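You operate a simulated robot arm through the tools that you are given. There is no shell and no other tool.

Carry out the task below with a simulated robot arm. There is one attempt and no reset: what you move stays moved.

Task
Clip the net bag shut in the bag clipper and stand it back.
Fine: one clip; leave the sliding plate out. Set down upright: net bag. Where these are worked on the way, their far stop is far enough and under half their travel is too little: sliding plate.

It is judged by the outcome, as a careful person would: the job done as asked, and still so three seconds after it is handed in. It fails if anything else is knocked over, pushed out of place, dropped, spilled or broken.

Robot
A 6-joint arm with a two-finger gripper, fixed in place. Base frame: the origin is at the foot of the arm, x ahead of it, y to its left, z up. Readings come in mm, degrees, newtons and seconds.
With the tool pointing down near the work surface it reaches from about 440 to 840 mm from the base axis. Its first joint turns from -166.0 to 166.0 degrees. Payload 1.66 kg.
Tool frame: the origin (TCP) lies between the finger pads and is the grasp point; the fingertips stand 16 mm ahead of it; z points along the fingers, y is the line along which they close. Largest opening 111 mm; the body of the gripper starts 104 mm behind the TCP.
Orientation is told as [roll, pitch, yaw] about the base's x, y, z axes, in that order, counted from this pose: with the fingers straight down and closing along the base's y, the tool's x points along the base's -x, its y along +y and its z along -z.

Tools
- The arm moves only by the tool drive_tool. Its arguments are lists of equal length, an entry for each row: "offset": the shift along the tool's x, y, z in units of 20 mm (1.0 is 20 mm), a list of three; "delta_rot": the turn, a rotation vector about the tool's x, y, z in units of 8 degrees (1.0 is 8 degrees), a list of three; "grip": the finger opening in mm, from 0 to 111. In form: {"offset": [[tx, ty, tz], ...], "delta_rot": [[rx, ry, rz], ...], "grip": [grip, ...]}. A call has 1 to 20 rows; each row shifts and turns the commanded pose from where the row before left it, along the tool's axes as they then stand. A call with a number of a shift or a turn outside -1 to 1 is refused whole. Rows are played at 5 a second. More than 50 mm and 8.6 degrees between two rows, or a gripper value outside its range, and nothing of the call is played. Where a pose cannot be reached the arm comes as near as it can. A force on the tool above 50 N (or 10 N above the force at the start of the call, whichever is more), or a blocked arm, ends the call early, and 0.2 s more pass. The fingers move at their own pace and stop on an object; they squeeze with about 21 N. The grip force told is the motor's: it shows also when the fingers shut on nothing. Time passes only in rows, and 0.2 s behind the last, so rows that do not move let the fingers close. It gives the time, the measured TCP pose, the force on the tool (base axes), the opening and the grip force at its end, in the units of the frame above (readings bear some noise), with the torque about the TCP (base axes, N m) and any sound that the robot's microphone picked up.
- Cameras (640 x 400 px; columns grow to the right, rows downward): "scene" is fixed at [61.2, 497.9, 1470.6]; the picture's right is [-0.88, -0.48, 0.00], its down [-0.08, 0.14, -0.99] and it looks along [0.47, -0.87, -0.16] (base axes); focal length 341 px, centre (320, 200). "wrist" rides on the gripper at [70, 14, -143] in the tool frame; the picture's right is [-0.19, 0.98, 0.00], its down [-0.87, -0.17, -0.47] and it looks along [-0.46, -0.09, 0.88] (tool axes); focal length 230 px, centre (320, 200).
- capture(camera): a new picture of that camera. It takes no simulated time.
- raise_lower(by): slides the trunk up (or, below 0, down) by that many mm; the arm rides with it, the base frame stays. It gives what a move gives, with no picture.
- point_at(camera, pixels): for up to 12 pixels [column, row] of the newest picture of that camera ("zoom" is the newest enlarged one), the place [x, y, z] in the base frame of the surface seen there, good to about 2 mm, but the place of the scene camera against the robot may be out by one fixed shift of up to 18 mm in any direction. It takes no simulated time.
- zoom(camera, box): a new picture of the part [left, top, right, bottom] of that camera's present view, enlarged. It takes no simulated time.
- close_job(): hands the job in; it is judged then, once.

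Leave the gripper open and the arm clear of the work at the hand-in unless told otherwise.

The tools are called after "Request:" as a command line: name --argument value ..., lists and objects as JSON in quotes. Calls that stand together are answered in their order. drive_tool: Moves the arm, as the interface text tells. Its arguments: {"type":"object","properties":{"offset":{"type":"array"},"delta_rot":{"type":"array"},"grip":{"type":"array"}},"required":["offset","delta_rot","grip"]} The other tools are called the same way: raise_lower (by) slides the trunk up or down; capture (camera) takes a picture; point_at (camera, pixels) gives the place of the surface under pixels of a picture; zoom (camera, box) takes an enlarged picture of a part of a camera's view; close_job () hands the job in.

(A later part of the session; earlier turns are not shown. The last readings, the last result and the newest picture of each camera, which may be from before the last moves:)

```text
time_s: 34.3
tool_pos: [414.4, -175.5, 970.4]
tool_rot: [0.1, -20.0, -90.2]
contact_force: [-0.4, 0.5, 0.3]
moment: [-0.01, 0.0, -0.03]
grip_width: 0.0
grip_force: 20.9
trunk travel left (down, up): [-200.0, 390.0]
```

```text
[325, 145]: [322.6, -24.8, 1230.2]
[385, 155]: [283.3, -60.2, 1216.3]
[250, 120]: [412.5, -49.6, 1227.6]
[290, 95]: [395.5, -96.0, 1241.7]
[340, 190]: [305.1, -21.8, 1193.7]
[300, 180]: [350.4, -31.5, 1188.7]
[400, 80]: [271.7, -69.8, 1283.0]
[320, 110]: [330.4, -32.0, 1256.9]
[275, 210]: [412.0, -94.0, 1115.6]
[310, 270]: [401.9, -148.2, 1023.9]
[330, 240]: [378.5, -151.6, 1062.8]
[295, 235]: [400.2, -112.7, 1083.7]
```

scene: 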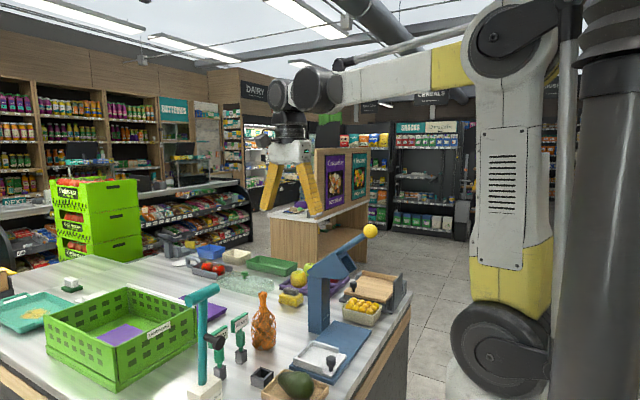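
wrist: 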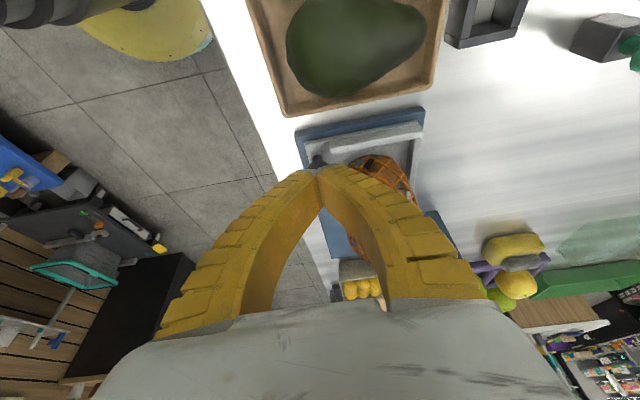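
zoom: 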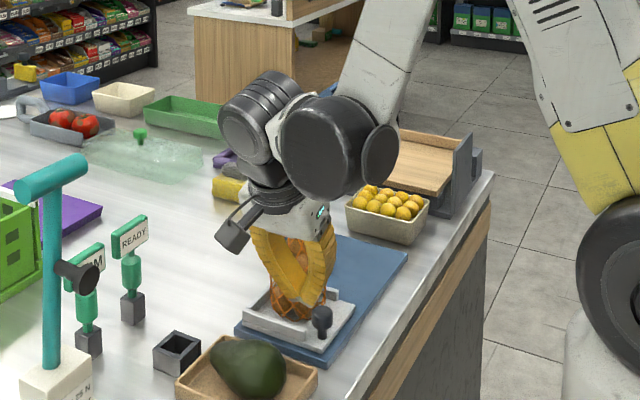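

Wrist joints stay well clear of the lever even after a 167 mm shift in −y. Descend the remaining ~51 mm to z≈919 beside the knob.

Request:
drive_tool --offset '[[0.342, -0.13, 0.94], [0.342, 0, 0.94], [0.188, 0, 0.517], [0, 0, 0]]' --delta_rot '[[0, 0, 0], [0, 0, 0], [0, 0, 0], [0, 0, 0]]' --grip '[0, 0, 0, 0]'

Request:
zoom --camera "wrist" --box '[240, 80, 440, 240]'

Request:
zoom --camera "scene" --box '[280, 310, 380, 390]'

```text
time_s: 35.3
tool_pos: [419.1, -178.4, 933.2]
tool_rot: [0.2, -20.0, -90.2]
contact_force: [-0.4, -0.1, 0.7]
moment: [-0.03, -0.01, -0.02]
grip_width: 0.0
grip_force: 21.0
out of reach, approached as far as the arm can: row 2, 3
trunk travel left (down, up): [-200.0, 390.0]
```

```text
2.50 times, centred on (340, 160) of wrist
```

zoom: 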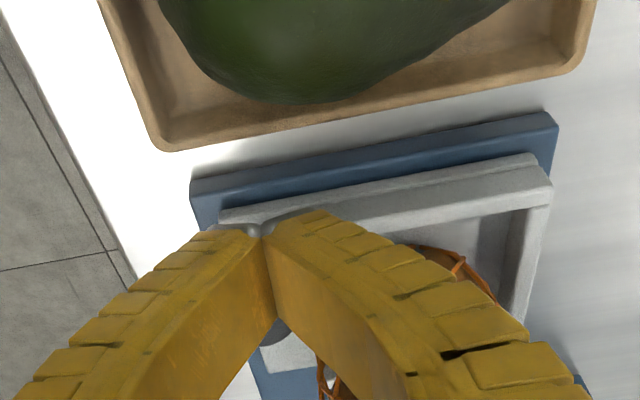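

```text
5.00 times, centred on (330, 350) of scene
```

zoom: 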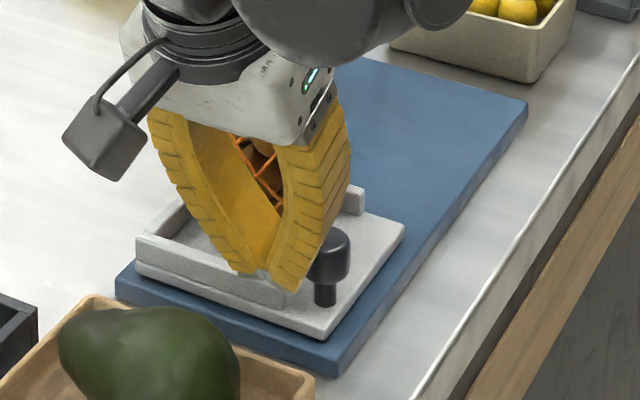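

Out of reach at this height: the arm is folded too tightly. Going lower made it worse, so I'll lift up ~120 mm and lower the trunk by 120 mm, which makes the target relatively higher for the arm.

Request:
drive_tool --offset '[[-0.342, 0, -0.94], [-0.342, 0, -0.94], [-0.342, 0, -0.94], [-0.342, 0, -0.94], [-0.342, 0, -0.94], [-0.342, 0, -0.94], [0, 0, 0]]' --delta_rot '[[0, 0, 0], [0, 0, 0], [0, 0, 0], [0, 0, 0], [0, 0, 0], [0, 0, 0], [0, 0, 0]]' --grip '[0, 0, 0, 0, 0, 0, 0]'

```text
time_s: 36.9
tool_pos: [418.9, -179.6, 1053.5]
tool_rot: [0.0, -20.0, -90.3]
contact_force: [0.2, 0.3, -0.2]
moment: [-0.03, -0.01, 0.0]
grip_width: 0.0
grip_force: 20.4
trunk travel left (down, up): [-200.0, 390.0]
```

Request:
raise_lower --by -100

Request:
zoom --camera "scene" --box '[240, 210, 420, 400]'

```text
time_s: 38.2
tool_pos: [419.6, -179.2, 954.5]
tool_rot: [0.1, -20.0, -90.2]
contact_force: [0.2, 0.9, 1.0]
moment: [0.02, -0.02, 0.01]
grip_width: 0.0
grip_force: 21.5
trunk travel left (down, up): [-100.0, 490.0]
```

```text
2.11 times, centred on (330, 305) of scene
```

zoom: 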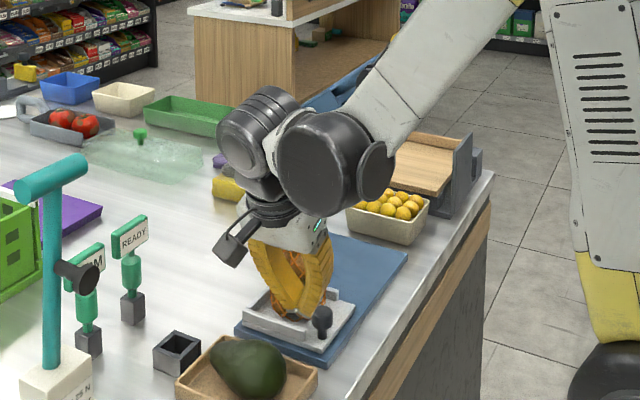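

Request:
drive_tool --offset '[[0, -0.4, 0], [0.342, 0, 0.94], [0.257, 0, 0.705], [0, 0, 0]]' --delta_rot '[[0, 0, 0], [0, 0, 0], [0, 0, 0], [0, 0, 0]]' --grip '[0, 0, 0, 0]'

Request:
zoom --camera "scene" --box '[280, 310, 380, 390]'

Request:
zoom --camera "wrist" --box '[240, 80, 440, 240]'

```text
time_s: 39.2
tool_pos: [411.3, -179.4, 920.2]
tool_rot: [0.0, -20.0, -90.3]
contact_force: [0.9, 0.2, 0.4]
moment: [-0.01, 0.0, 0.03]
grip_width: 0.4
grip_force: 21.2
trunk travel left (down, up): [-100.0, 490.0]
```

```text
5.00 times, centred on (330, 350) of scene
```

zoom: 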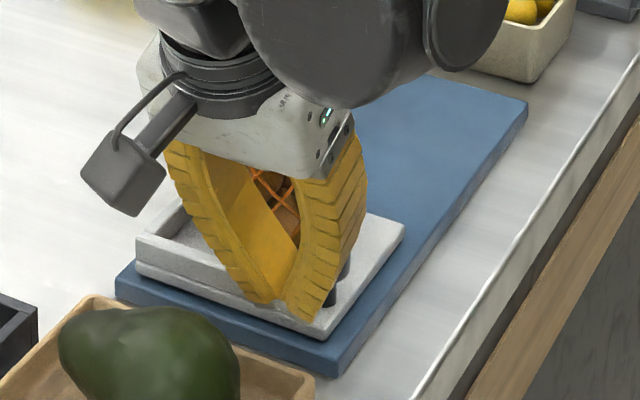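

```text
2.50 times, centred on (340, 160) of wrist
```

zoom: 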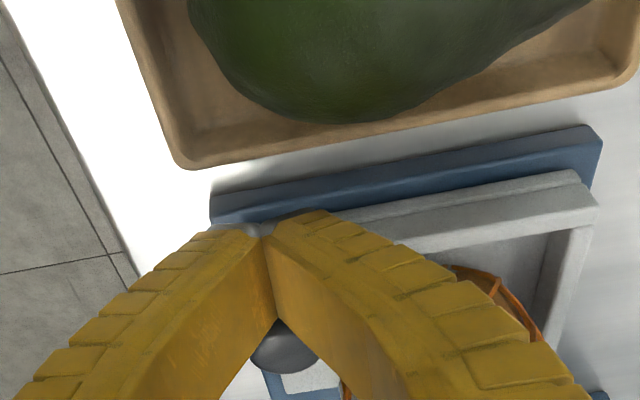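

In place beside the knob on its +y side. Now push toward −y slowly (2 mm then 4 mm per row).

Request:
drive_tool --offset '[[-0.094, 0, 0.0342], [-0.094, 0, 0.0342], [-0.094, 0, 0.0342], [-0.094, 0, 0.0342], [-0.141, 0, 0.0513], [-0.188, 0, 0.0684], [-0.188, 0, 0.0684], [-0.188, 0, 0.0684], [-0.188, 0, 0.0684], [-0.188, 0, 0.0684], [-0.188, 0, 0.0684], [-0.188, 0, 0.0684]]' --delta_rot '[[0, 0, 0], [0, 0, 0], [0, 0, 0], [0, 0, 0], [0, 0, 0], [0, 0, 0], [0, 0, 0], [0, 0, 0], [0, 0, 0], [0, 0, 0], [0, 0, 0], [0, 0, 0]]' --grip '[0, 0, 0, 0, 0, 0, 0, 0, 0, 0, 0, 0]'

Request:
zoom --camera "scene" --box '[260, 220, 400, 390]'

Request:
capture --camera "wrist"

```text
time_s: 41.8
tool_pos: [411.0, -218.4, 918.3]
tool_rot: [0.1, -20.0, -90.1]
contact_force: [0.4, 0.9, -0.8]
moment: [0.0, 0.02, 0.01]
grip_width: 0.0
grip_force: 20.5
trunk travel left (down, up): [-100.0, 490.0]
```

```text
2.35 times, centred on (330, 305) of scene
```

zoom: 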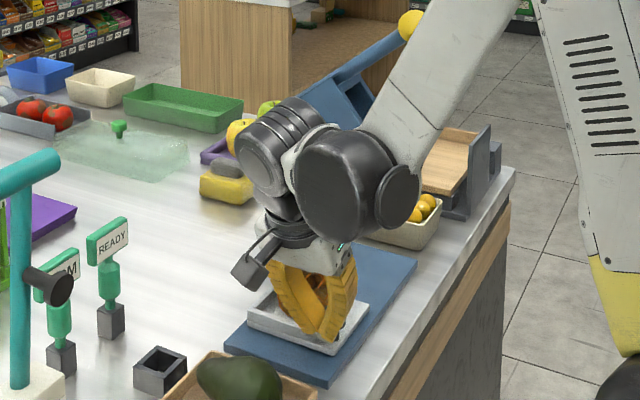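

```text
taken
```

wrist: 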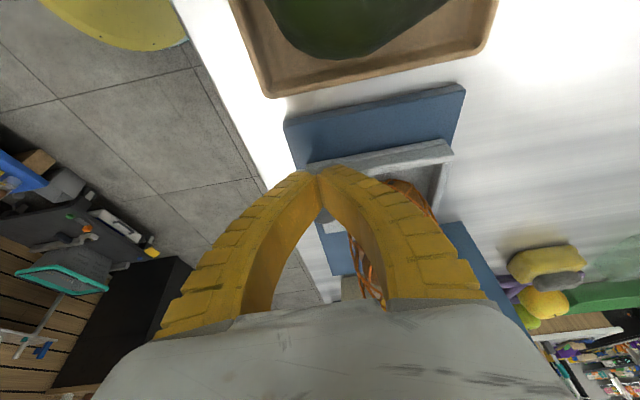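

The plate slides with little force. Check the clearance between the forearm and the lever ball before continuing.

Request:
point_at --camera "zoom" --pixels '[[410, 22], [425, 25], [400, 60], [440, 70], [380, 110], [470, 20], [400, 190], [350, 170], [330, 115], [370, 150], [340, 105], [385, 45]]'

```text
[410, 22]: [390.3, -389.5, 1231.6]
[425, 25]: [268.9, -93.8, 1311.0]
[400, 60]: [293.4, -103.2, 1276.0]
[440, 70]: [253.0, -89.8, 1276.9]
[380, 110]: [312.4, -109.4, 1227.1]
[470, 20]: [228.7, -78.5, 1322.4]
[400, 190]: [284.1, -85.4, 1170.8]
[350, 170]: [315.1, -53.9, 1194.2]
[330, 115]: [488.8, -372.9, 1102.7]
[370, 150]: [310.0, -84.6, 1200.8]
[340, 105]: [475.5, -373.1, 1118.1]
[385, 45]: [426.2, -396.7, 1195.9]
```

Plenty of room. Continue pushing 80 mm at 4 mm per row.

Request:
drive_tool --offset '[[-0.188, 0, 0.0684], [-0.188, 0, 0.0684], [-0.188, 0, 0.0684], [-0.188, 0, 0.0684], [-0.188, 0, 0.0684], [-0.188, 0, 0.0684], [-0.188, 0, 0.0684], [-0.188, 0, 0.0684], [-0.188, 0, 0.0684], [-0.188, 0, 0.0684], [-0.188, 0, 0.0684], [-0.188, 0, 0.0684], [-0.188, 0, 0.0684], [-0.188, 0, 0.0684], [-0.188, 0, 0.0684], [-0.188, 0, 0.0684], [-0.188, 0, 0.0684], [-0.188, 0, 0.0684], [-0.188, 0, 0.0684], [-0.188, 0, 0.0684]]' --delta_rot '[[0, 0, 0], [0, 0, 0], [0, 0, 0], [0, 0, 0], [0, 0, 0], [0, 0, 0], [0, 0, 0], [0, 0, 0], [0, 0, 0], [0, 0, 0], [0, 0, 0], [0, 0, 0], [0, 0, 0], [0, 0, 0], [0, 0, 0], [0, 0, 0], [0, 0, 0], [0, 0, 0], [0, 0, 0], [0, 0, 0]]' --grip '[0, 0, 0, 0, 0, 0, 0, 0, 0, 0, 0, 0, 0, 0, 0, 0, 0, 0, 0, 0]'

Request:
zoom --camera "scene" --box '[260, 220, 400, 390]'

Request:
capture --camera "wrist"

```text
time_s: 46.0
tool_pos: [410.7, -299.5, 919.4]
tool_rot: [0.1, -20.1, -90.2]
contact_force: [0.1, -0.7, -0.6]
moment: [0.0, 0.06, -0.04]
grip_width: 0.0
grip_force: 28.3
trunk travel left (down, up): [-100.0, 490.0]
```

```text
2.35 times, centred on (330, 305) of scene
```

zoom: 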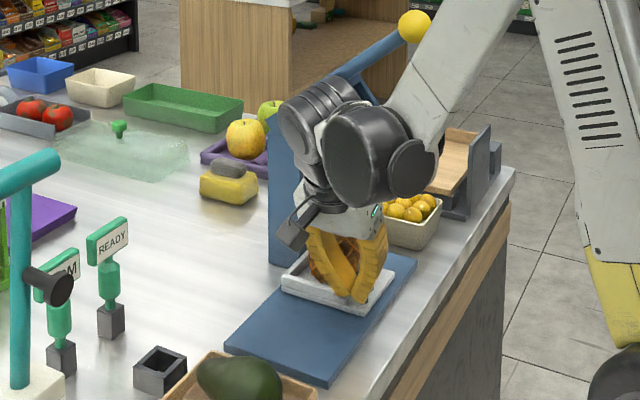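

```text
taken
```

wrist: 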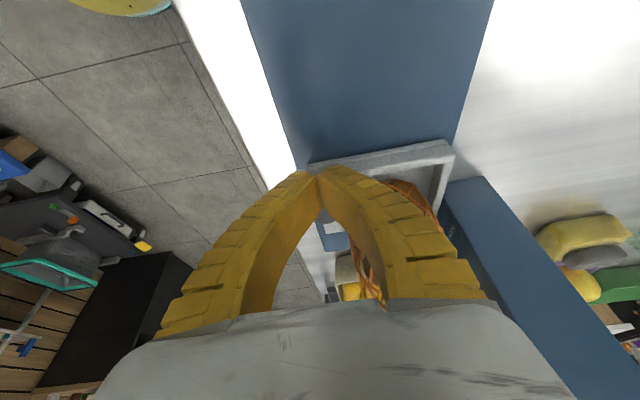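

Continue another ~36 mm, watching the force for the far stop.

Request:
drive_tool --offset '[[-0.141, 0, 0.0513], [-0.141, 0, 0.0513], [-0.141, 0, 0.0513], [-0.141, 0, 0.0513], [-0.141, 0, 0.0513], [-0.141, 0, 0.0513], [-0.141, 0, 0.0513], [-0.141, 0, 0.0513], [-0.141, 0, 0.0513], [-0.141, 0, 0.0513]]' --delta_rot '[[0, 0, 0], [0, 0, 0], [0, 0, 0], [0, 0, 0], [0, 0, 0], [0, 0, 0], [0, 0, 0], [0, 0, 0], [0, 0, 0], [0, 0, 0]]' --grip '[0, 0, 0, 0, 0, 0, 0, 0, 0, 0]'

Request:
zoom --camera "scene" --box '[260, 220, 400, 390]'

```text
time_s: 48.2
tool_pos: [410.2, -329.1, 918.5]
tool_rot: [0.1, -20.1, -90.2]
contact_force: [0.1, 0.5, 0.3]
moment: [0.02, -0.01, -0.01]
grip_width: 0.0
grip_force: 28.6
trunk travel left (down, up): [-100.0, 490.0]
```

```text
2.35 times, centred on (330, 305) of scene
```

zoom: 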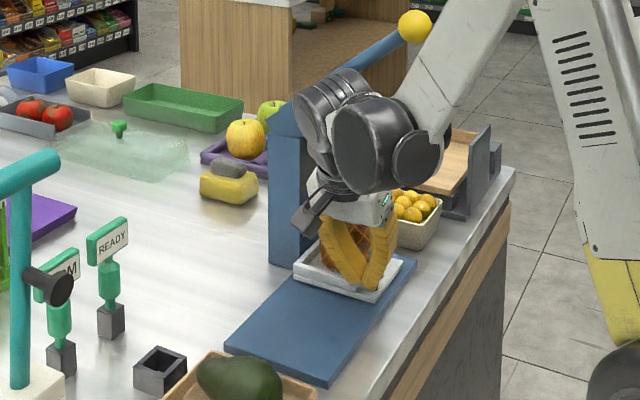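

Still sliding freely (travel ≈144 mm). Continue in 2 mm rows to the stop.

Request:
drive_tool --offset '[[-0.094, 0, 0.0342], [-0.094, 0, 0.0342], [-0.094, 0, 0.0342], [-0.094, 0, 0.0342], [-0.094, 0, 0.0342], [-0.094, 0, 0.0342]]' --delta_rot '[[0, 0, 0], [0, 0, 0], [0, 0, 0], [0, 0, 0], [0, 0, 0], [0, 0, 0]]' --grip '[0, 0, 0, 0, 0, 0]'

Request:
zoom --camera "scene" --box '[260, 220, 400, 390]'

```text
time_s: 49.6
tool_pos: [410.2, -340.6, 918.4]
tool_rot: [0.1, -20.0, -90.2]
contact_force: [-0.3, 0.7, -1.1]
moment: [0.0, 0.01, -0.01]
grip_width: 5.9
grip_force: 28.3
trunk travel left (down, up): [-100.0, 490.0]
```

```text
2.35 times, centred on (330, 305) of scene
```

zoom: 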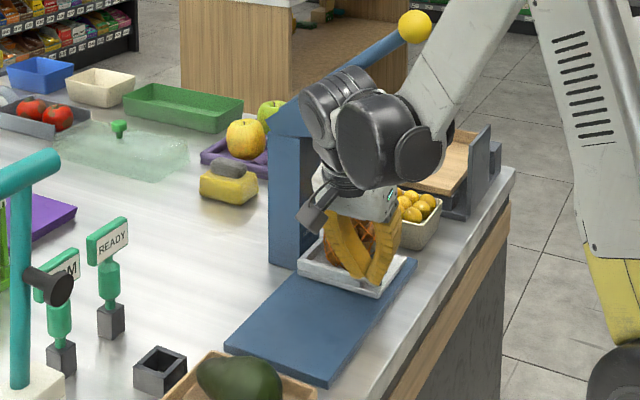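

Grip width rose to 5.9 mm, meaning the knob is wedging between the fingertips — possibly the far stop. Look with the wrist camera.

Request:
zoom --camera "wrist" --box '[250, 80, 480, 300]'

Request:
zoom --camera "scene" --box '[310, 290, 380, 350]'

```text
1.82 times, centred on (365, 190) of wrist
```

zoom: 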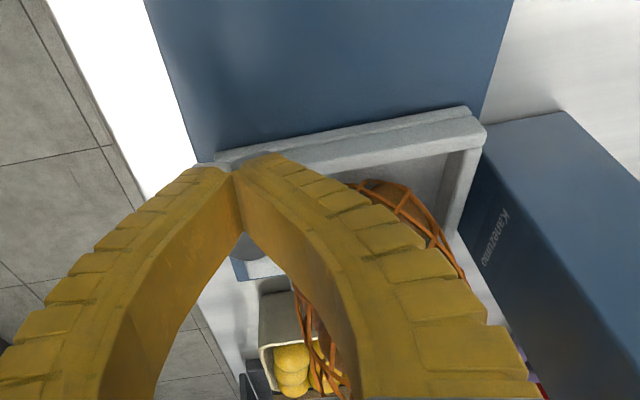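

```text
6.67 times, centred on (345, 320) of scene
```

zoom: 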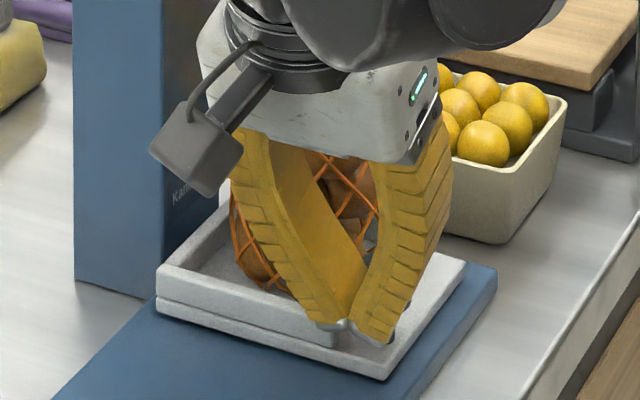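

Request:
point_at --camera "zoom" --pixels '[[200, 285], [160, 300], [250, 300], [300, 320], [440, 300], [390, 365], [170, 275], [460, 268]]'

Request:
zoom --camera "wrist" --box '[250, 80, 480, 300]'

Request:
point_at --camera "zoom" --pixels '[[320, 140], [320, 128], [460, 112], [470, 130], [400, 150], [440, 140], [480, 130], [470, 180], [440, 200], [300, 145], [250, 245], [245, 255]]'

```text
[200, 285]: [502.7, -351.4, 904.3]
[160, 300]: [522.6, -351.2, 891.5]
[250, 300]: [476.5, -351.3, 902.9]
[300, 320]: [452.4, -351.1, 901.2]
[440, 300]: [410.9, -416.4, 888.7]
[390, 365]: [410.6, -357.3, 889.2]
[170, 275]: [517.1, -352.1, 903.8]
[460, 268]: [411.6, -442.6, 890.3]
```

```text
1.82 times, centred on (365, 190) of wrist
```

zoom: 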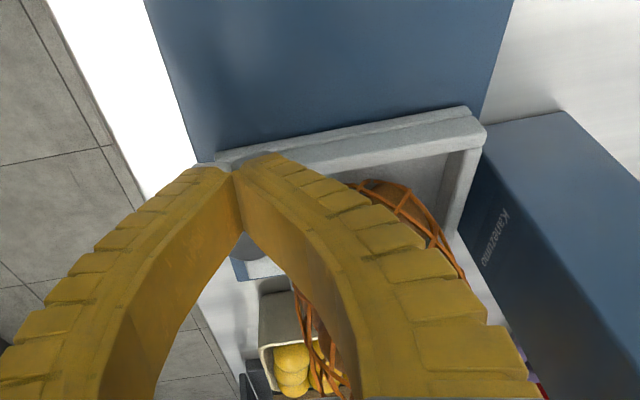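

```text
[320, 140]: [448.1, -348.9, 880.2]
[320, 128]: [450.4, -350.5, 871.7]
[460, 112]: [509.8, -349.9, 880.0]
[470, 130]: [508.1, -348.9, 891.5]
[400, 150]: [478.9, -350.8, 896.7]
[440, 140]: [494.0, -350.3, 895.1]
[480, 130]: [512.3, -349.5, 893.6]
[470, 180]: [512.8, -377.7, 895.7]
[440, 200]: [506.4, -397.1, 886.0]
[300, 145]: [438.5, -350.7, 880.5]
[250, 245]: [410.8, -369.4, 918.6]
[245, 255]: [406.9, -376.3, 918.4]
```

Tray edge is now at y≈−349.5, a travel of ≈153 mm; bag now at ≈−400 vs head centre ≈−401. Push a bit more to verify the stop.

Request:
drive_tool --offset '[[-0.07, 0, 0.0257], [-0.07, 0, 0.0257], [0, 0, 0]]' --delta_rot '[[0, 0, 0], [0, 0, 0], [0, 0, 0]]' --grip '[0, 0, 0]'

Request:
zoom --camera "wrist" --box '[250, 80, 480, 300]'

Request:
point_at --camera "zoom" --pixels '[[320, 136], [460, 110], [400, 145], [440, 135], [300, 143]]'

```text
time_s: 50.4
tool_pos: [410.6, -344.4, 920.2]
tool_rot: [0.1, -20.1, -90.1]
contact_force: [0.1, 1.1, 0.0]
moment: [0.02, 0.01, 0.02]
grip_width: 6.2
grip_force: 28.8
trunk travel left (down, up): [-100.0, 490.0]
```

```text
1.82 times, centred on (365, 190) of wrist
```

zoom: 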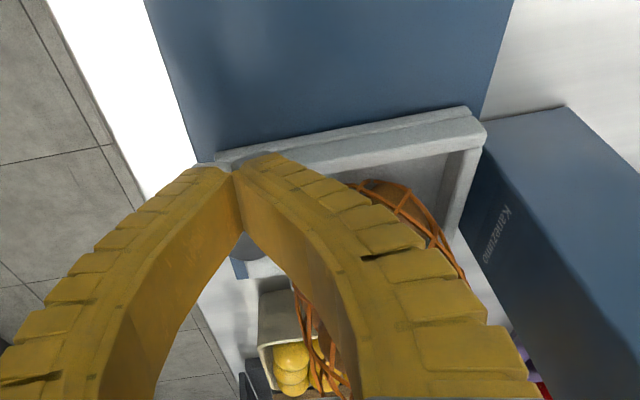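

```text
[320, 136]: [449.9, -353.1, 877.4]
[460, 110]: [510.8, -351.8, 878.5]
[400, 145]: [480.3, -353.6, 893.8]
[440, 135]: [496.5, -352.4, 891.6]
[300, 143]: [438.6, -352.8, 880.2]
```

The tray still moved (~2.5 mm), so not yet at the stop. Continue gently.

Request:
drive_tool --offset '[[-0.07, 0, 0.0257], [-0.07, 0, 0.0257], [-0.07, 0, 0.0257], [-0.07, 0, 0.0257], [0, 0, 0]]' --delta_rot '[[0, 0, 0], [0, 0, 0], [0, 0, 0], [0, 0, 0], [0, 0, 0]]' --grip '[0, 0, 0, 0, 0]'

Request:
zoom --camera "wrist" --box '[250, 80, 480, 300]'

Request:
point_at --camera "zoom" --pixels '[[320, 136], [460, 110], [400, 145], [440, 135], [300, 143]]'

```text
time_s: 51.6
tool_pos: [411.1, -348.3, 920.4]
tool_rot: [0.1, -20.0, -90.3]
contact_force: [-4.4, 13.2, -5.2]
moment: [0.13, -0.04, -0.12]
grip_width: 6.0
grip_force: 28.5
trunk travel left (down, up): [-100.0, 490.0]
```

```text
1.82 times, centred on (365, 190) of wrist
```

zoom: 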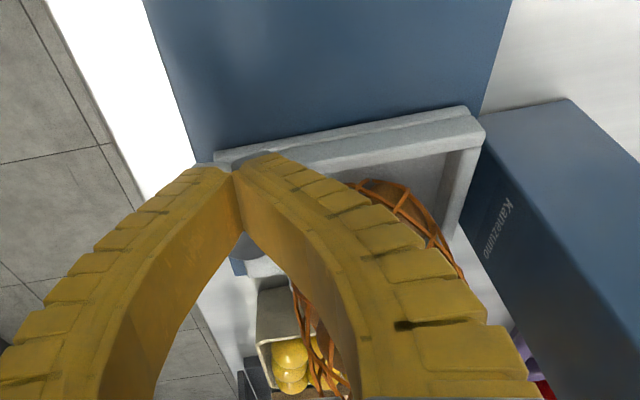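

```text
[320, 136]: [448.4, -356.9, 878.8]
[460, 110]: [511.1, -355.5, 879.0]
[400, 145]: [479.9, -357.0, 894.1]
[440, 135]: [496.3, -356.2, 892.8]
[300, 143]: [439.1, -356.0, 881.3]
```

Force rose to 13 N: far stop reached (travel ≈160 mm). Back off in +y 40 mm, then raise and look.

Request:
drive_tool --offset '[[0.235, 0, -0.0855], [0.47, 0, -0.171], [0.94, 0, -0.342], [0.94, 0, -0.342], [-0.342, 0, -0.94], [-0.342, 0, -0.94], [-0.342, 0, -0.94], [-0.342, 0, -0.94], [-0.342, 0, -0.94], [-0.342, 0, -0.94], [-0.342, 0, -0.94], [-0.342, 0, -0.94]]' --delta_rot '[[0, 0, 0], [0, 0, 0], [0, 0, 0], [0, 0, 0], [0, 0, 0], [0, 0, 0], [0, 0, 0], [0, 0, 0], [0, 0, 0], [0, 0, 0], [0, 0, 0], [0, 0, 0]]' --grip '[0, 0, 0, 0, 0, 0, 0, 0, 0, 0, 0, 0]'

Request:
capture --camera "wrist"

Request:
zoom --camera "scene" --box '[260, 200, 400, 370]'

```text
time_s: 54.2
tool_pos: [410.6, -294.5, 1078.8]
tool_rot: [0.1, -20.1, -90.2]
contact_force: [-0.2, 0.6, 0.3]
moment: [-0.01, 0.05, 0.02]
grip_width: 0.0
grip_force: 28.0
trunk travel left (down, up): [-100.0, 490.0]
```

```text
taken
```

wrist: 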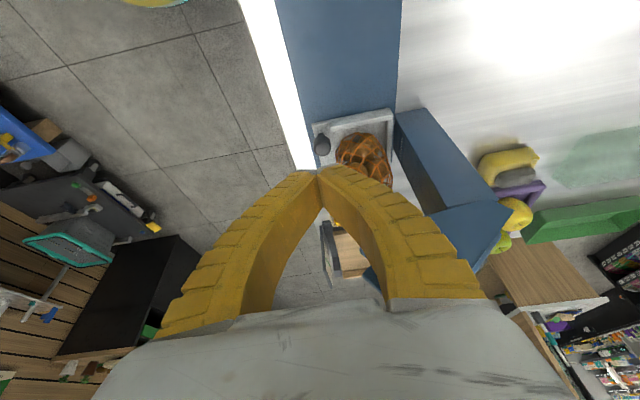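

```text
2.35 times, centred on (330, 285) of scene
```

zoom: 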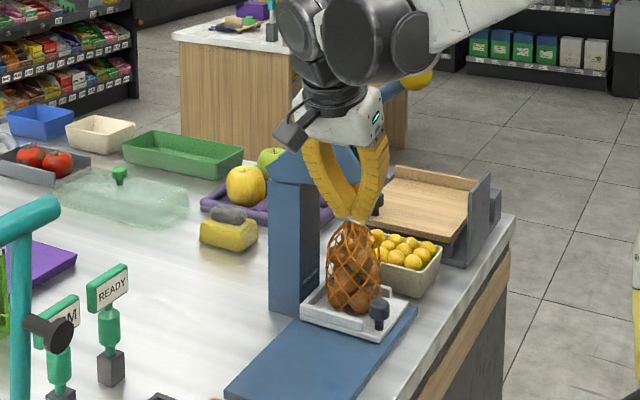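

Bag still upright on the plate. Move further away (+y and up) to get a clear view under the head.

Request:
drive_tool --offset '[[0.94, 0, -0.342], [0.94, 0, -0.342], [0.94, 0, -0.342], [0.94, 0, -0.342], [0.94, 0, -0.342], [0.94, 0, -0.342], [0.94, 0, -0.342]]' --delta_rot '[[0, 0, 0], [0, 0, 0], [0, 0, 0], [0, 0, 0], [0, 0, 0], [0, 0, 0], [0, 0, 0]]' --grip '[0, 0, 0, 0, 0, 0, 0]'

Request:
zoom --camera "wrist" --box '[260, 80, 480, 300]'

Request:
zoom --camera "scene" --box '[290, 210, 390, 360]'

```text
time_s: 55.8
tool_pos: [411.4, -154.8, 1078.9]
tool_rot: [0.2, -20.1, -90.1]
contact_force: [-0.2, 0.3, 0.7]
moment: [0.03, 0.04, 0.01]
grip_width: 0.0
grip_force: 28.3
trunk travel left (down, up): [-100.0, 490.0]
```

```text
1.82 times, centred on (370, 190) of wrist
```

zoom: 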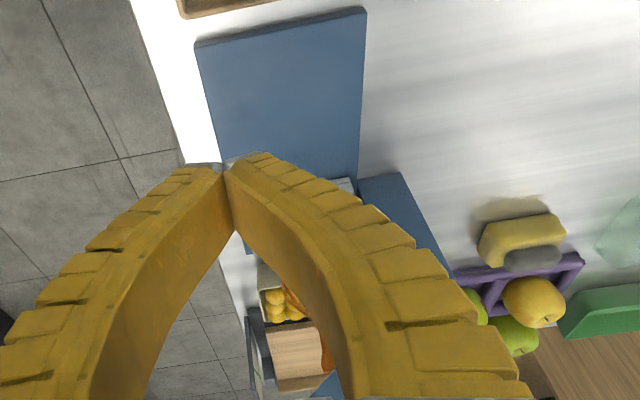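

```text
2.67 times, centred on (340, 285) of scene
```

zoom: 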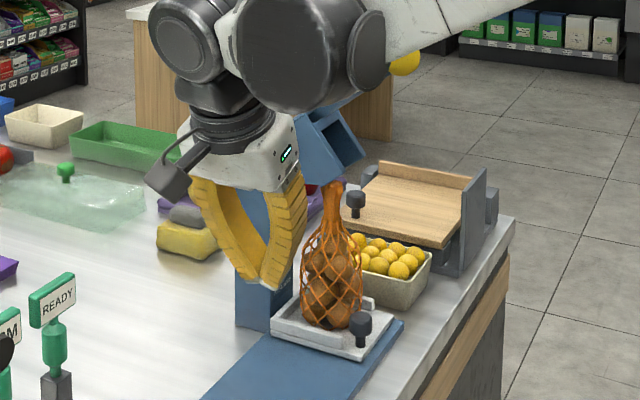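

The bag neck sits right under the head. Now raise, un-tilt, and turn yaw back to 0 for pressing the lever ball from above.

Request:
drive_tool --offset '[[-0.342, 0, -0.94], [-0.342, 0, -0.94], [-0.342, 0, -0.94], [-0.342, 0, -0.94], [-0.342, 0, -0.94], [-0.342, 0, -0.94], [-0.342, 0, -0.94], [-0.342, 0, -0.94], [-0.342, 0, -0.94], [-0.342, 0, -0.94], [-0.342, 0, -0.94], [0, 0, 0], [0, 0, 0], [0, 0, 0]]' --delta_rot '[[0, 0, 0], [0, 0, 0], [0, 0, 0], [0, 0, 0], [0, 0, 0], [0, 0, 0], [0, 0, 0], [0, 0, 0], [0, 0, 0], [0, 0, 0], [0, 0, 0], [0, 1, 0], [0, 1, 0], [0, 0.5, 0]]' --grip '[0, 0, 0, 0, 0, 0, 0, 0, 0, 0, 0, 0, 0, 0]'

Request:
drive_tool --offset '[[0, 0, 0], [0, 0, 0], [0, 0, 0], [0, 0, 0], [0, 0, 0], [0, 0, 0], [0, 0, 0], [0, 0, 0], [0, 0, 0], [0, 0, 0], [0, 0, 0], [0, 0, 0]]' --delta_rot '[[0, 0, -1], [0, 0, -1], [0, 0, -1], [0, 0, -1], [0, 0, -1], [0, 0, -1], [0, 0, -1], [0, 0, -1], [0, 0, -1], [0, 0, -1], [0, 0, -1], [0, 0, -0.27]]' --grip '[0, 0, 0, 0, 0, 0, 0, 0, 0, 0, 0, 0]'

Request:
capture --camera "wrist"

Request:
capture --camera "scene"

```text
time_s: 58.8
tool_pos: [410.0, -153.5, 1298.5]
tool_rot: [0.2, -0.1, -90.1]
contact_force: [0.0, 0.4, -0.6]
moment: [-0.01, 0.0, 0.0]
grip_width: 0.0
grip_force: 28.3
trunk travel left (down, up): [-100.0, 490.0]
```

```text
time_s: 61.4
tool_pos: [409.8, -153.8, 1297.8]
tool_rot: [0.1, 0.0, 0.0]
contact_force: [0.7, 0.6, -1.0]
moment: [-0.01, 0.07, 0.02]
grip_width: 0.0
grip_force: 28.0
trunk travel left (down, up): [-100.0, 490.0]
```

```text
taken
```

wrist: 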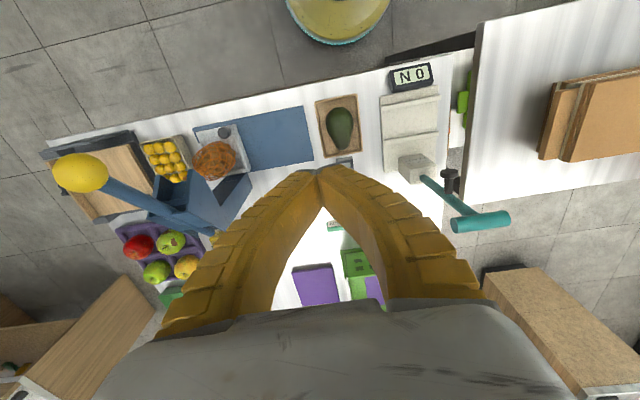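

```text
taken
```

scene: 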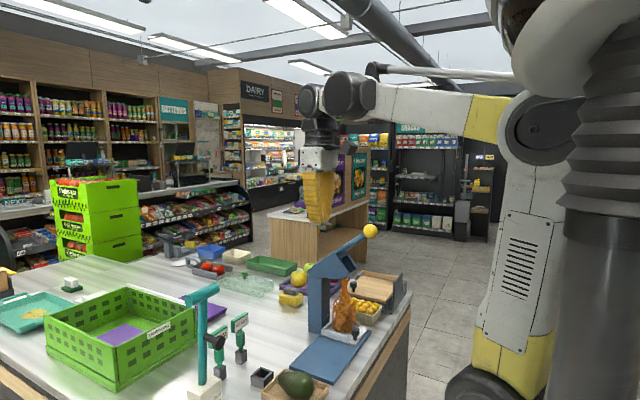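

Request:
zoom --camera "wrist" --box '[40, 90, 280, 260]'

Request:
point_at --camera "zoom" --pixels '[[105, 215], [140, 240], [440, 150], [440, 185], [450, 215], [300, 265], [240, 255], [380, 340], [460, 95], [410, 100], [300, 320], [345, 255]]'

Request:
zoom --camera "scene" --box '[290, 215, 400, 360]'

```text
2.35 times, centred on (160, 175) of wrist
```

zoom: 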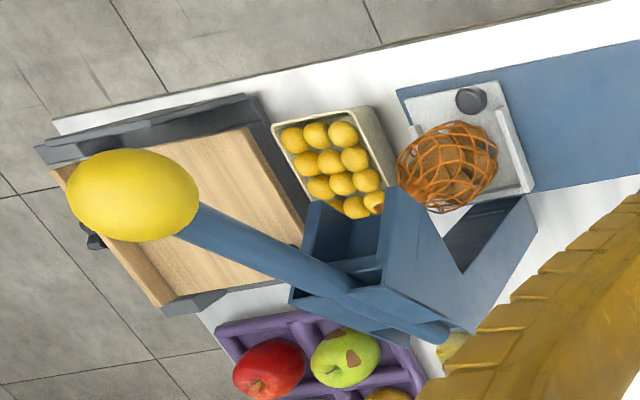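

```text
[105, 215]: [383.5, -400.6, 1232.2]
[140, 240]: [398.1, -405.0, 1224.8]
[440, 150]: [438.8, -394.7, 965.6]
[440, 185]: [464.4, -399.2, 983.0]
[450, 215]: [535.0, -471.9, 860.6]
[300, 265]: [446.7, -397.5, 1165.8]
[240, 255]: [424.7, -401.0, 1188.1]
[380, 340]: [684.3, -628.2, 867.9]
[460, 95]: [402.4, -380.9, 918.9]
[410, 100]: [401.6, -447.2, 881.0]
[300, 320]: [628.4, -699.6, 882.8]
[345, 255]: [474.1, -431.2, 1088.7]
```

```text
2.76 times, centred on (345, 288) of scene
```

zoom: 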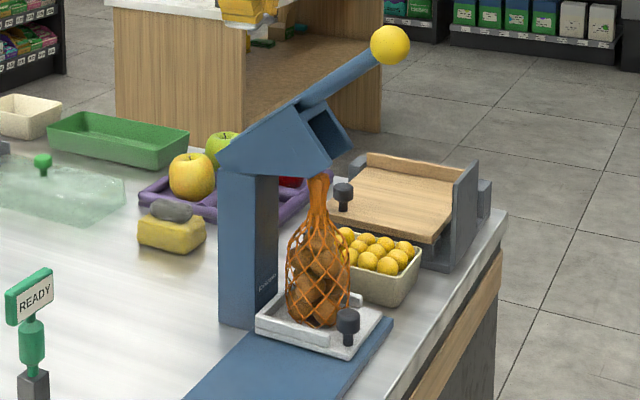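

Request:
zoom --camera "wrist" --box '[40, 130, 130, 200]'

Request:
point_at --camera "zoom" --pixels '[[270, 180], [180, 150], [350, 180], [220, 240], [330, 120], [270, 100], [200, 200], [330, 250], [390, 200], [150, 170], [270, 270], [430, 290]]'

```text
5.71 times, centred on (85, 165) of wrist
```

zoom: 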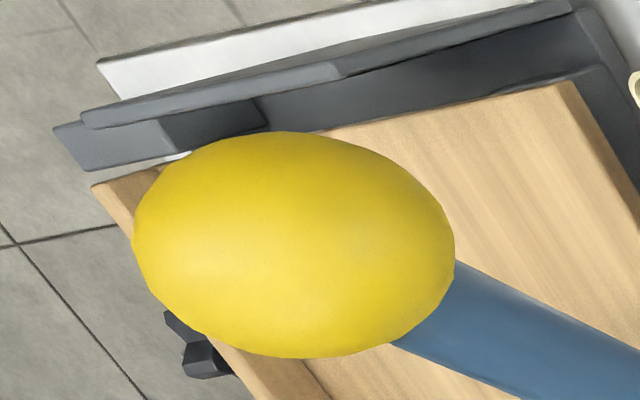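

```text
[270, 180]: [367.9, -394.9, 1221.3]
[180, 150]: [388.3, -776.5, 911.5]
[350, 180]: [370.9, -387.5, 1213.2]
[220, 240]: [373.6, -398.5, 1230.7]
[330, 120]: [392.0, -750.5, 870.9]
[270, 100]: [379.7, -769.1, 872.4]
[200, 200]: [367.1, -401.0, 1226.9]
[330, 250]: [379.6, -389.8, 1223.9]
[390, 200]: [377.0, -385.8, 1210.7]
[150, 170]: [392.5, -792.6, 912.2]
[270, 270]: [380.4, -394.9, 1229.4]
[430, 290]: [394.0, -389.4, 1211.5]
```

Ball fit: centre ≈(382,−404,1213), radius ≈19.5 (top z≈1232.5). Move above it with closed fingers at TCP z≈1298 (fingertips 1282).

Request:
drive_tool --offset '[[0.14, -1, 0], [0.14, -1, 0], [0.14, -1, 0], [0.14, -1, 0], [0.14, -1, 0], [0.14, -1, 0], [0.14, -1, 0], [0.14, -1, 0], [0.14, -1, 0], [0.14, -1, 0], [0.1, -1, 0], [0, -1, 0], [0, -0.5, 0], [0, 0, 0]]' --delta_rot '[[0, 0, 0], [0, 0, 0], [0, 0, 0], [0, 0, 0], [0, 0, 0], [0, 0, 0], [0, 0, 0], [0, 0, 0], [0, 0, 0], [0, 0, 0], [0, 0, 0], [0, 0, 0], [0, 0, 0], [0, 0, 0]]' --grip '[0, 0, 0, 0, 0, 0, 0, 0, 0, 0, 0, 0, 0, 0]'

Request:
capture --camera "wrist"

Request:
capture --camera "scene"

```text
time_s: 64.4
tool_pos: [379.9, -404.8, 1298.9]
tool_rot: [0.0, -0.1, 0.0]
contact_force: [0.5, 0.7, 0.5]
moment: [-0.03, 0.01, 0.01]
grip_width: 0.1
grip_force: 28.0
trunk travel left (down, up): [-100.0, 490.0]
```

```text
taken
```

wrist: 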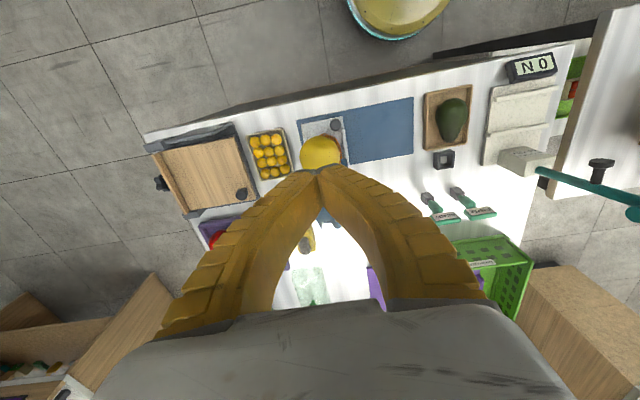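

```text
taken
```

scene: 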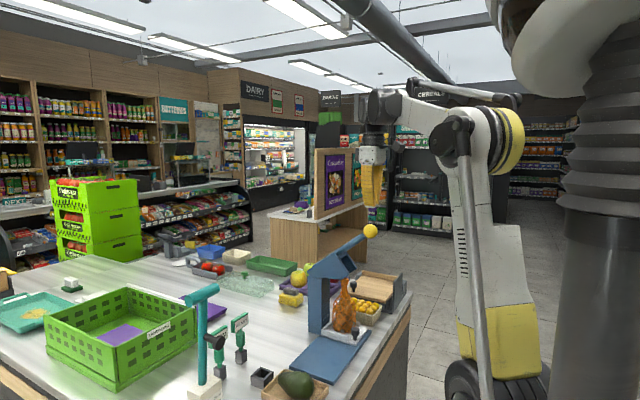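

Request:
point_at --camera "wrist" --pixels '[[320, 150], [310, 150], [330, 150], [320, 140], [305, 155], [335, 155], [320, 160], [312, 142], [328, 142]]'

Request:
zoom --camera "wrist" --box '[280, 110, 370, 190]'

```text
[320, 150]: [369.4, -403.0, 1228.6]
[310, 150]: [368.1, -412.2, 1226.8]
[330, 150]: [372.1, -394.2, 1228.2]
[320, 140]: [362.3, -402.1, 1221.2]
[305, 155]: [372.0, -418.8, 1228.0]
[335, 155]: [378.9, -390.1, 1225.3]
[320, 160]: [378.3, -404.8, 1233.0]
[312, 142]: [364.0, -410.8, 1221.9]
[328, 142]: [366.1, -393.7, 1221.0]
```

```text
5.00 times, centred on (325, 150) of wrist
```

zoom: 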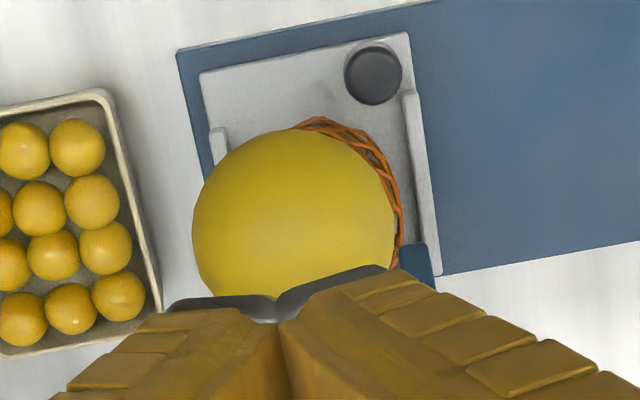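

Refined ball centre ≈(381,−405,1213.5), r≈20. I'm centred over it. Descend to just above contact (TCP ≈1251).

Request:
drive_tool --offset '[[0, 0, 1], [0, 0, 0.9], [0, 0, 0.45], [0, 0, 0]]' --delta_rot '[[0, 0, 0], [0, 0, 0], [0, 0, 0], [0, 0, 0]]' --grip '[0, 0, 0, 0]'

Request:
zoom --camera "scene" --box '[300, 180, 410, 350]'

```text
time_s: 65.4
tool_pos: [379.7, -403.4, 1251.1]
tool_rot: [0.1, 0.0, 0.0]
contact_force: [1.0, 0.1, -0.4]
moment: [-0.02, -0.01, 0.01]
grip_width: 0.1
grip_force: 28.5
trunk travel left (down, up): [-100.0, 490.0]
```

```text
2.35 times, centred on (355, 265) of scene
```

zoom: 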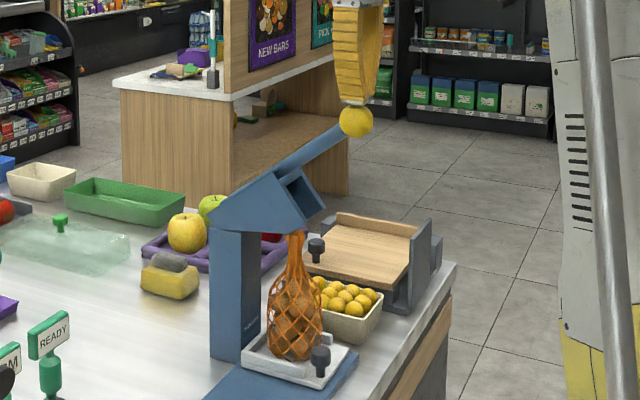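

Aligned on the ball. Press down following the lever's arc by roughly 10°, then check.

Request:
drive_tool --offset '[[0, 0, 0.1], [0.15, 0, 0.25], [0.21, 0, 0.285], [0.24, 0, 0.37], [0.24, 0, 0.37], [0, 0, 0]]' --delta_rot '[[0, 0, 0], [0, 0, 0], [0, 0, 0], [0, 0, 0], [0, 0, 0], [0, 0, 0]]' --grip '[0, 0, 0, 0, 0, 0]'

Request:
zoom --camera "scene" --box '[300, 180, 410, 350]'

Request:
zoom --camera "wrist" --box '[260, 90, 380, 200]'

```text
time_s: 66.8
tool_pos: [362.2, -403.5, 1224.1]
tool_rot: [0.0, -0.1, 0.0]
contact_force: [-0.6, 0.2, -0.3]
moment: [0.02, -0.05, 0.03]
grip_width: 0.0
grip_force: 28.5
trunk travel left (down, up): [-100.0, 490.0]
```

```text
2.35 times, centred on (355, 265) of scene
```

zoom: 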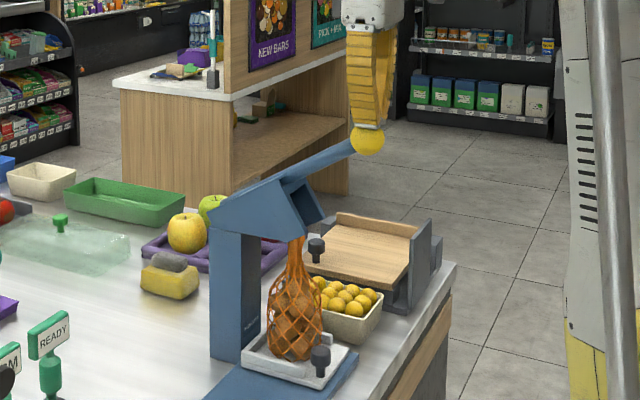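

```text
3.64 times, centred on (320, 145) of wrist
```

zoom: 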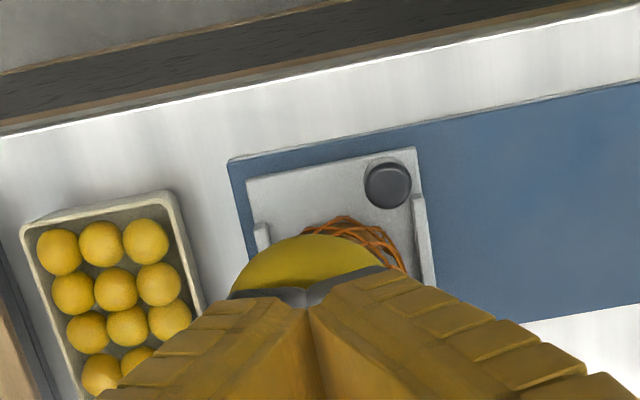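

Request:
point_at --camera "zoom" --pixels '[[308, 250], [280, 255], [340, 250], [308, 270], [260, 275], [360, 262], [308, 240]]'

Request:
zoom --camera "scene" --box '[330, 220, 390, 270]'

```text
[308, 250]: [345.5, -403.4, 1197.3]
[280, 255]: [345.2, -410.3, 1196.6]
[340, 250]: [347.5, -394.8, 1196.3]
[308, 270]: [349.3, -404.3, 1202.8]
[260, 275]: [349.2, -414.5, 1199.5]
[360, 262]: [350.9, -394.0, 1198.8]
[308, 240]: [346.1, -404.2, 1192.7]
```

```text
8.00 times, centred on (360, 245) of scene
```

zoom: 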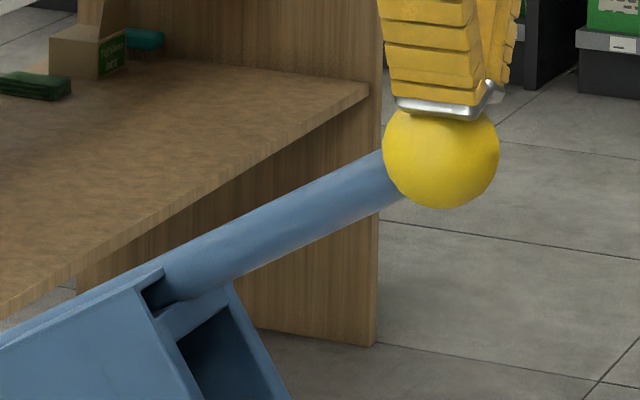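

The ball followed: centre ≈(364.5,1188) — consistent with the pivot near (538,1090). Continue another ~12°.

Request:
drive_tool --offset '[[0.2, 0, 0.39], [0.2, 0, 0.39], [0.17, 0, 0.41], [0.17, 0, 0.41], [0, 0, 0]]' --delta_rot '[[0, 0, 0], [0, 0, 0], [0, 0, 0], [0, 0, 0], [0, 0, 0]]' --grip '[0, 0, 0, 0, 0]'

Request:
zoom --camera "scene" --box '[300, 200, 410, 350]'

```text
time_s: 68.0
tool_pos: [347.6, -404.7, 1191.8]
tool_rot: [0.0, -0.1, 0.1]
contact_force: [-1.6, -1.2, 1.1]
moment: [-0.02, 0.01, -0.02]
grip_width: 0.0
grip_force: 28.6
trunk travel left (down, up): [-100.0, 490.0]
```

```text
2.67 times, centred on (355, 275) of scene
```

zoom: 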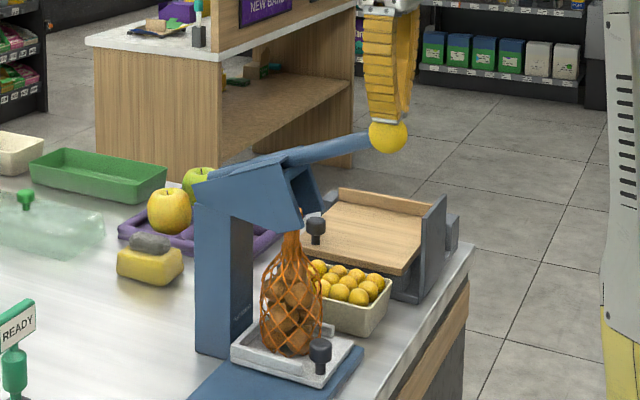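

Request:
zoom --camera "scene" --box '[320, 230, 400, 310]'

Request:
point_at --camera "zoom" --pixels '[[330, 270], [280, 245], [300, 200], [320, 300], [320, 315], [200, 230], [350, 200], [450, 140], [400, 160]]'

```text
5.00 times, centred on (360, 270) of scene
```

zoom: 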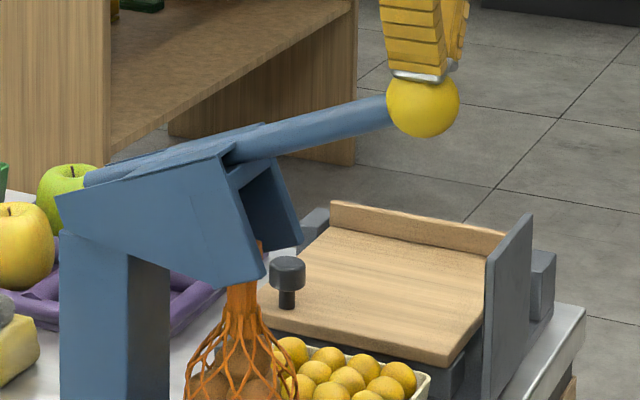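

```text
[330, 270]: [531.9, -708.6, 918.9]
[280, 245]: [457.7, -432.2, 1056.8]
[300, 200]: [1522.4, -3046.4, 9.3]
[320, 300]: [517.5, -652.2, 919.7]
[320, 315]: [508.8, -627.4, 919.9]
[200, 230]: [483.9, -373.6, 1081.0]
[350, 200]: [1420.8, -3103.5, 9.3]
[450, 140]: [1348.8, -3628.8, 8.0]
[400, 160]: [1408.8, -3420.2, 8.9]
```

The whole yoke head swings down with the lever around the neck. Forces still small; continue in smaller steps.

Request:
drive_tool --offset '[[0.13, 0, 0.42], [0.13, 0, 0.42], [0, 0, 0]]' --delta_rot '[[0, 0, 0], [0, 0, 0], [0, 0, 0]]' --grip '[0, 0, 0]'

Request:
zoom --camera "scene" --box '[310, 230, 400, 340]'

```text
time_s: 68.8
tool_pos: [343.7, -404.5, 1175.0]
tool_rot: [-0.1, 0.0, -0.1]
contact_force: [0.0, 1.0, 1.1]
moment: [-0.03, 0.0, 0.0]
grip_width: 0.1
grip_force: 29.2
trunk travel left (down, up): [-100.0, 490.0]
```

```text
3.64 times, centred on (355, 285) of scene
```

zoom: 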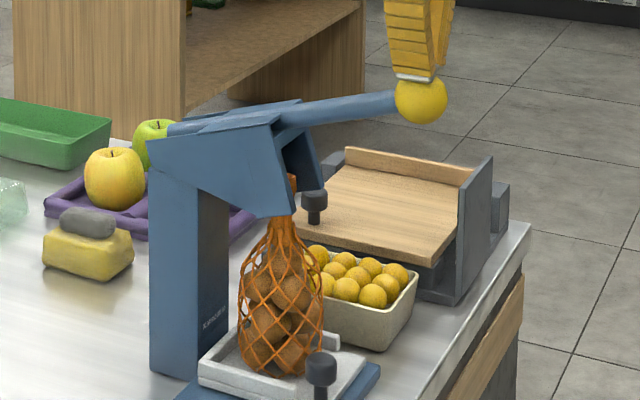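

Request:
drive_tool --offset '[[0.1, 0, 0.43], [0.1, 0, 0.43], [0, 0, 0]]' --delta_rot '[[0, 0, 0], [0, 0, 0], [0, 0, 0]]' --grip '[0, 0, 0]'

Request:
zoom --camera "scene" --box '[310, 230, 400, 340]'

```text
time_s: 69.6
tool_pos: [339.6, -403.4, 1157.5]
tool_rot: [-0.1, 0.0, -0.1]
contact_force: [-0.7, 0.3, -0.1]
moment: [-0.02, 0.01, -0.01]
grip_width: 0.0
grip_force: 28.7
trunk travel left (down, up): [-100.0, 490.0]
```

```text
3.64 times, centred on (355, 285) of scene
```

zoom: 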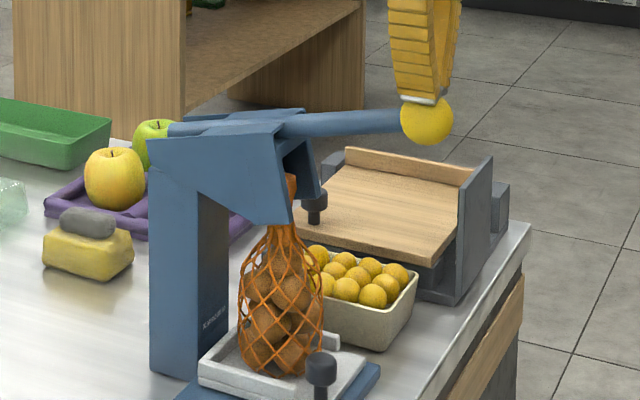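

Bag stays upright, cheeks pass each side of the neck. Continue.

Request:
drive_tool --offset '[[0.06, 0, 0.43], [0.05, 0, 0.43], [0, 0, 0]]' --delta_rot '[[0, 0, 0], [0, 0, 0], [0, 0, 0]]' --grip '[0, 0, 0]'

Request:
zoom --camera "scene" --box '[310, 230, 400, 340]'

```text
time_s: 70.4
tool_pos: [337.6, -404.1, 1140.3]
tool_rot: [0.0, -0.1, 0.0]
contact_force: [-0.5, 0.6, 0.3]
moment: [-0.05, 0.03, 0.02]
grip_width: 0.1
grip_force: 28.5
trunk travel left (down, up): [-100.0, 490.0]
```

```text
3.64 times, centred on (355, 285) of scene
```

zoom: 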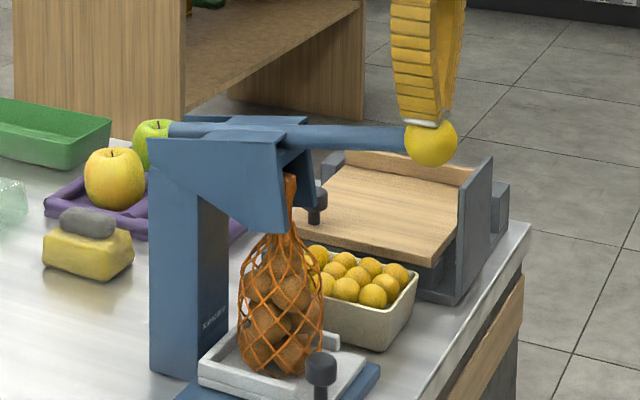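

Request:
drive_tool --offset '[[0.02, 0, 0.3], [0.02, 0, 0.3], [0, 0, 0.3], [0, 0, 0]]' --delta_rot '[[0, 0, 0], [0, 0, 0], [0, 0, 0], [0, 0, 0]]' --grip '[0, 0, 0, 0]'

Request:
zoom --camera "scene" --box '[310, 230, 400, 340]'

```text
time_s: 71.4
tool_pos: [336.8, -404.2, 1122.3]
tool_rot: [0.0, -0.1, 0.1]
contact_force: [0.0, -0.4, 0.1]
moment: [-0.05, -0.04, 0.01]
grip_width: 0.2
grip_force: 28.5
trunk travel left (down, up): [-100.0, 490.0]
```

```text
3.64 times, centred on (355, 285) of scene
```

zoom: 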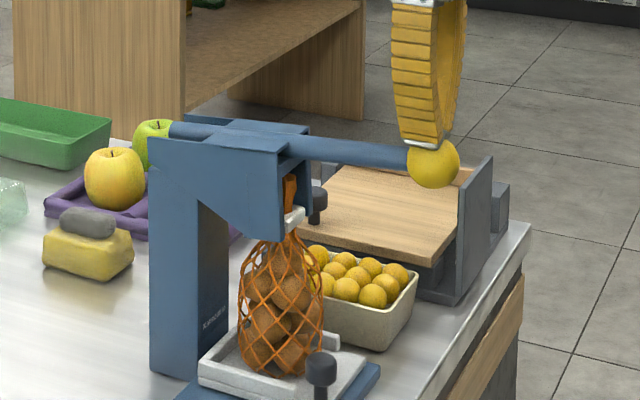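

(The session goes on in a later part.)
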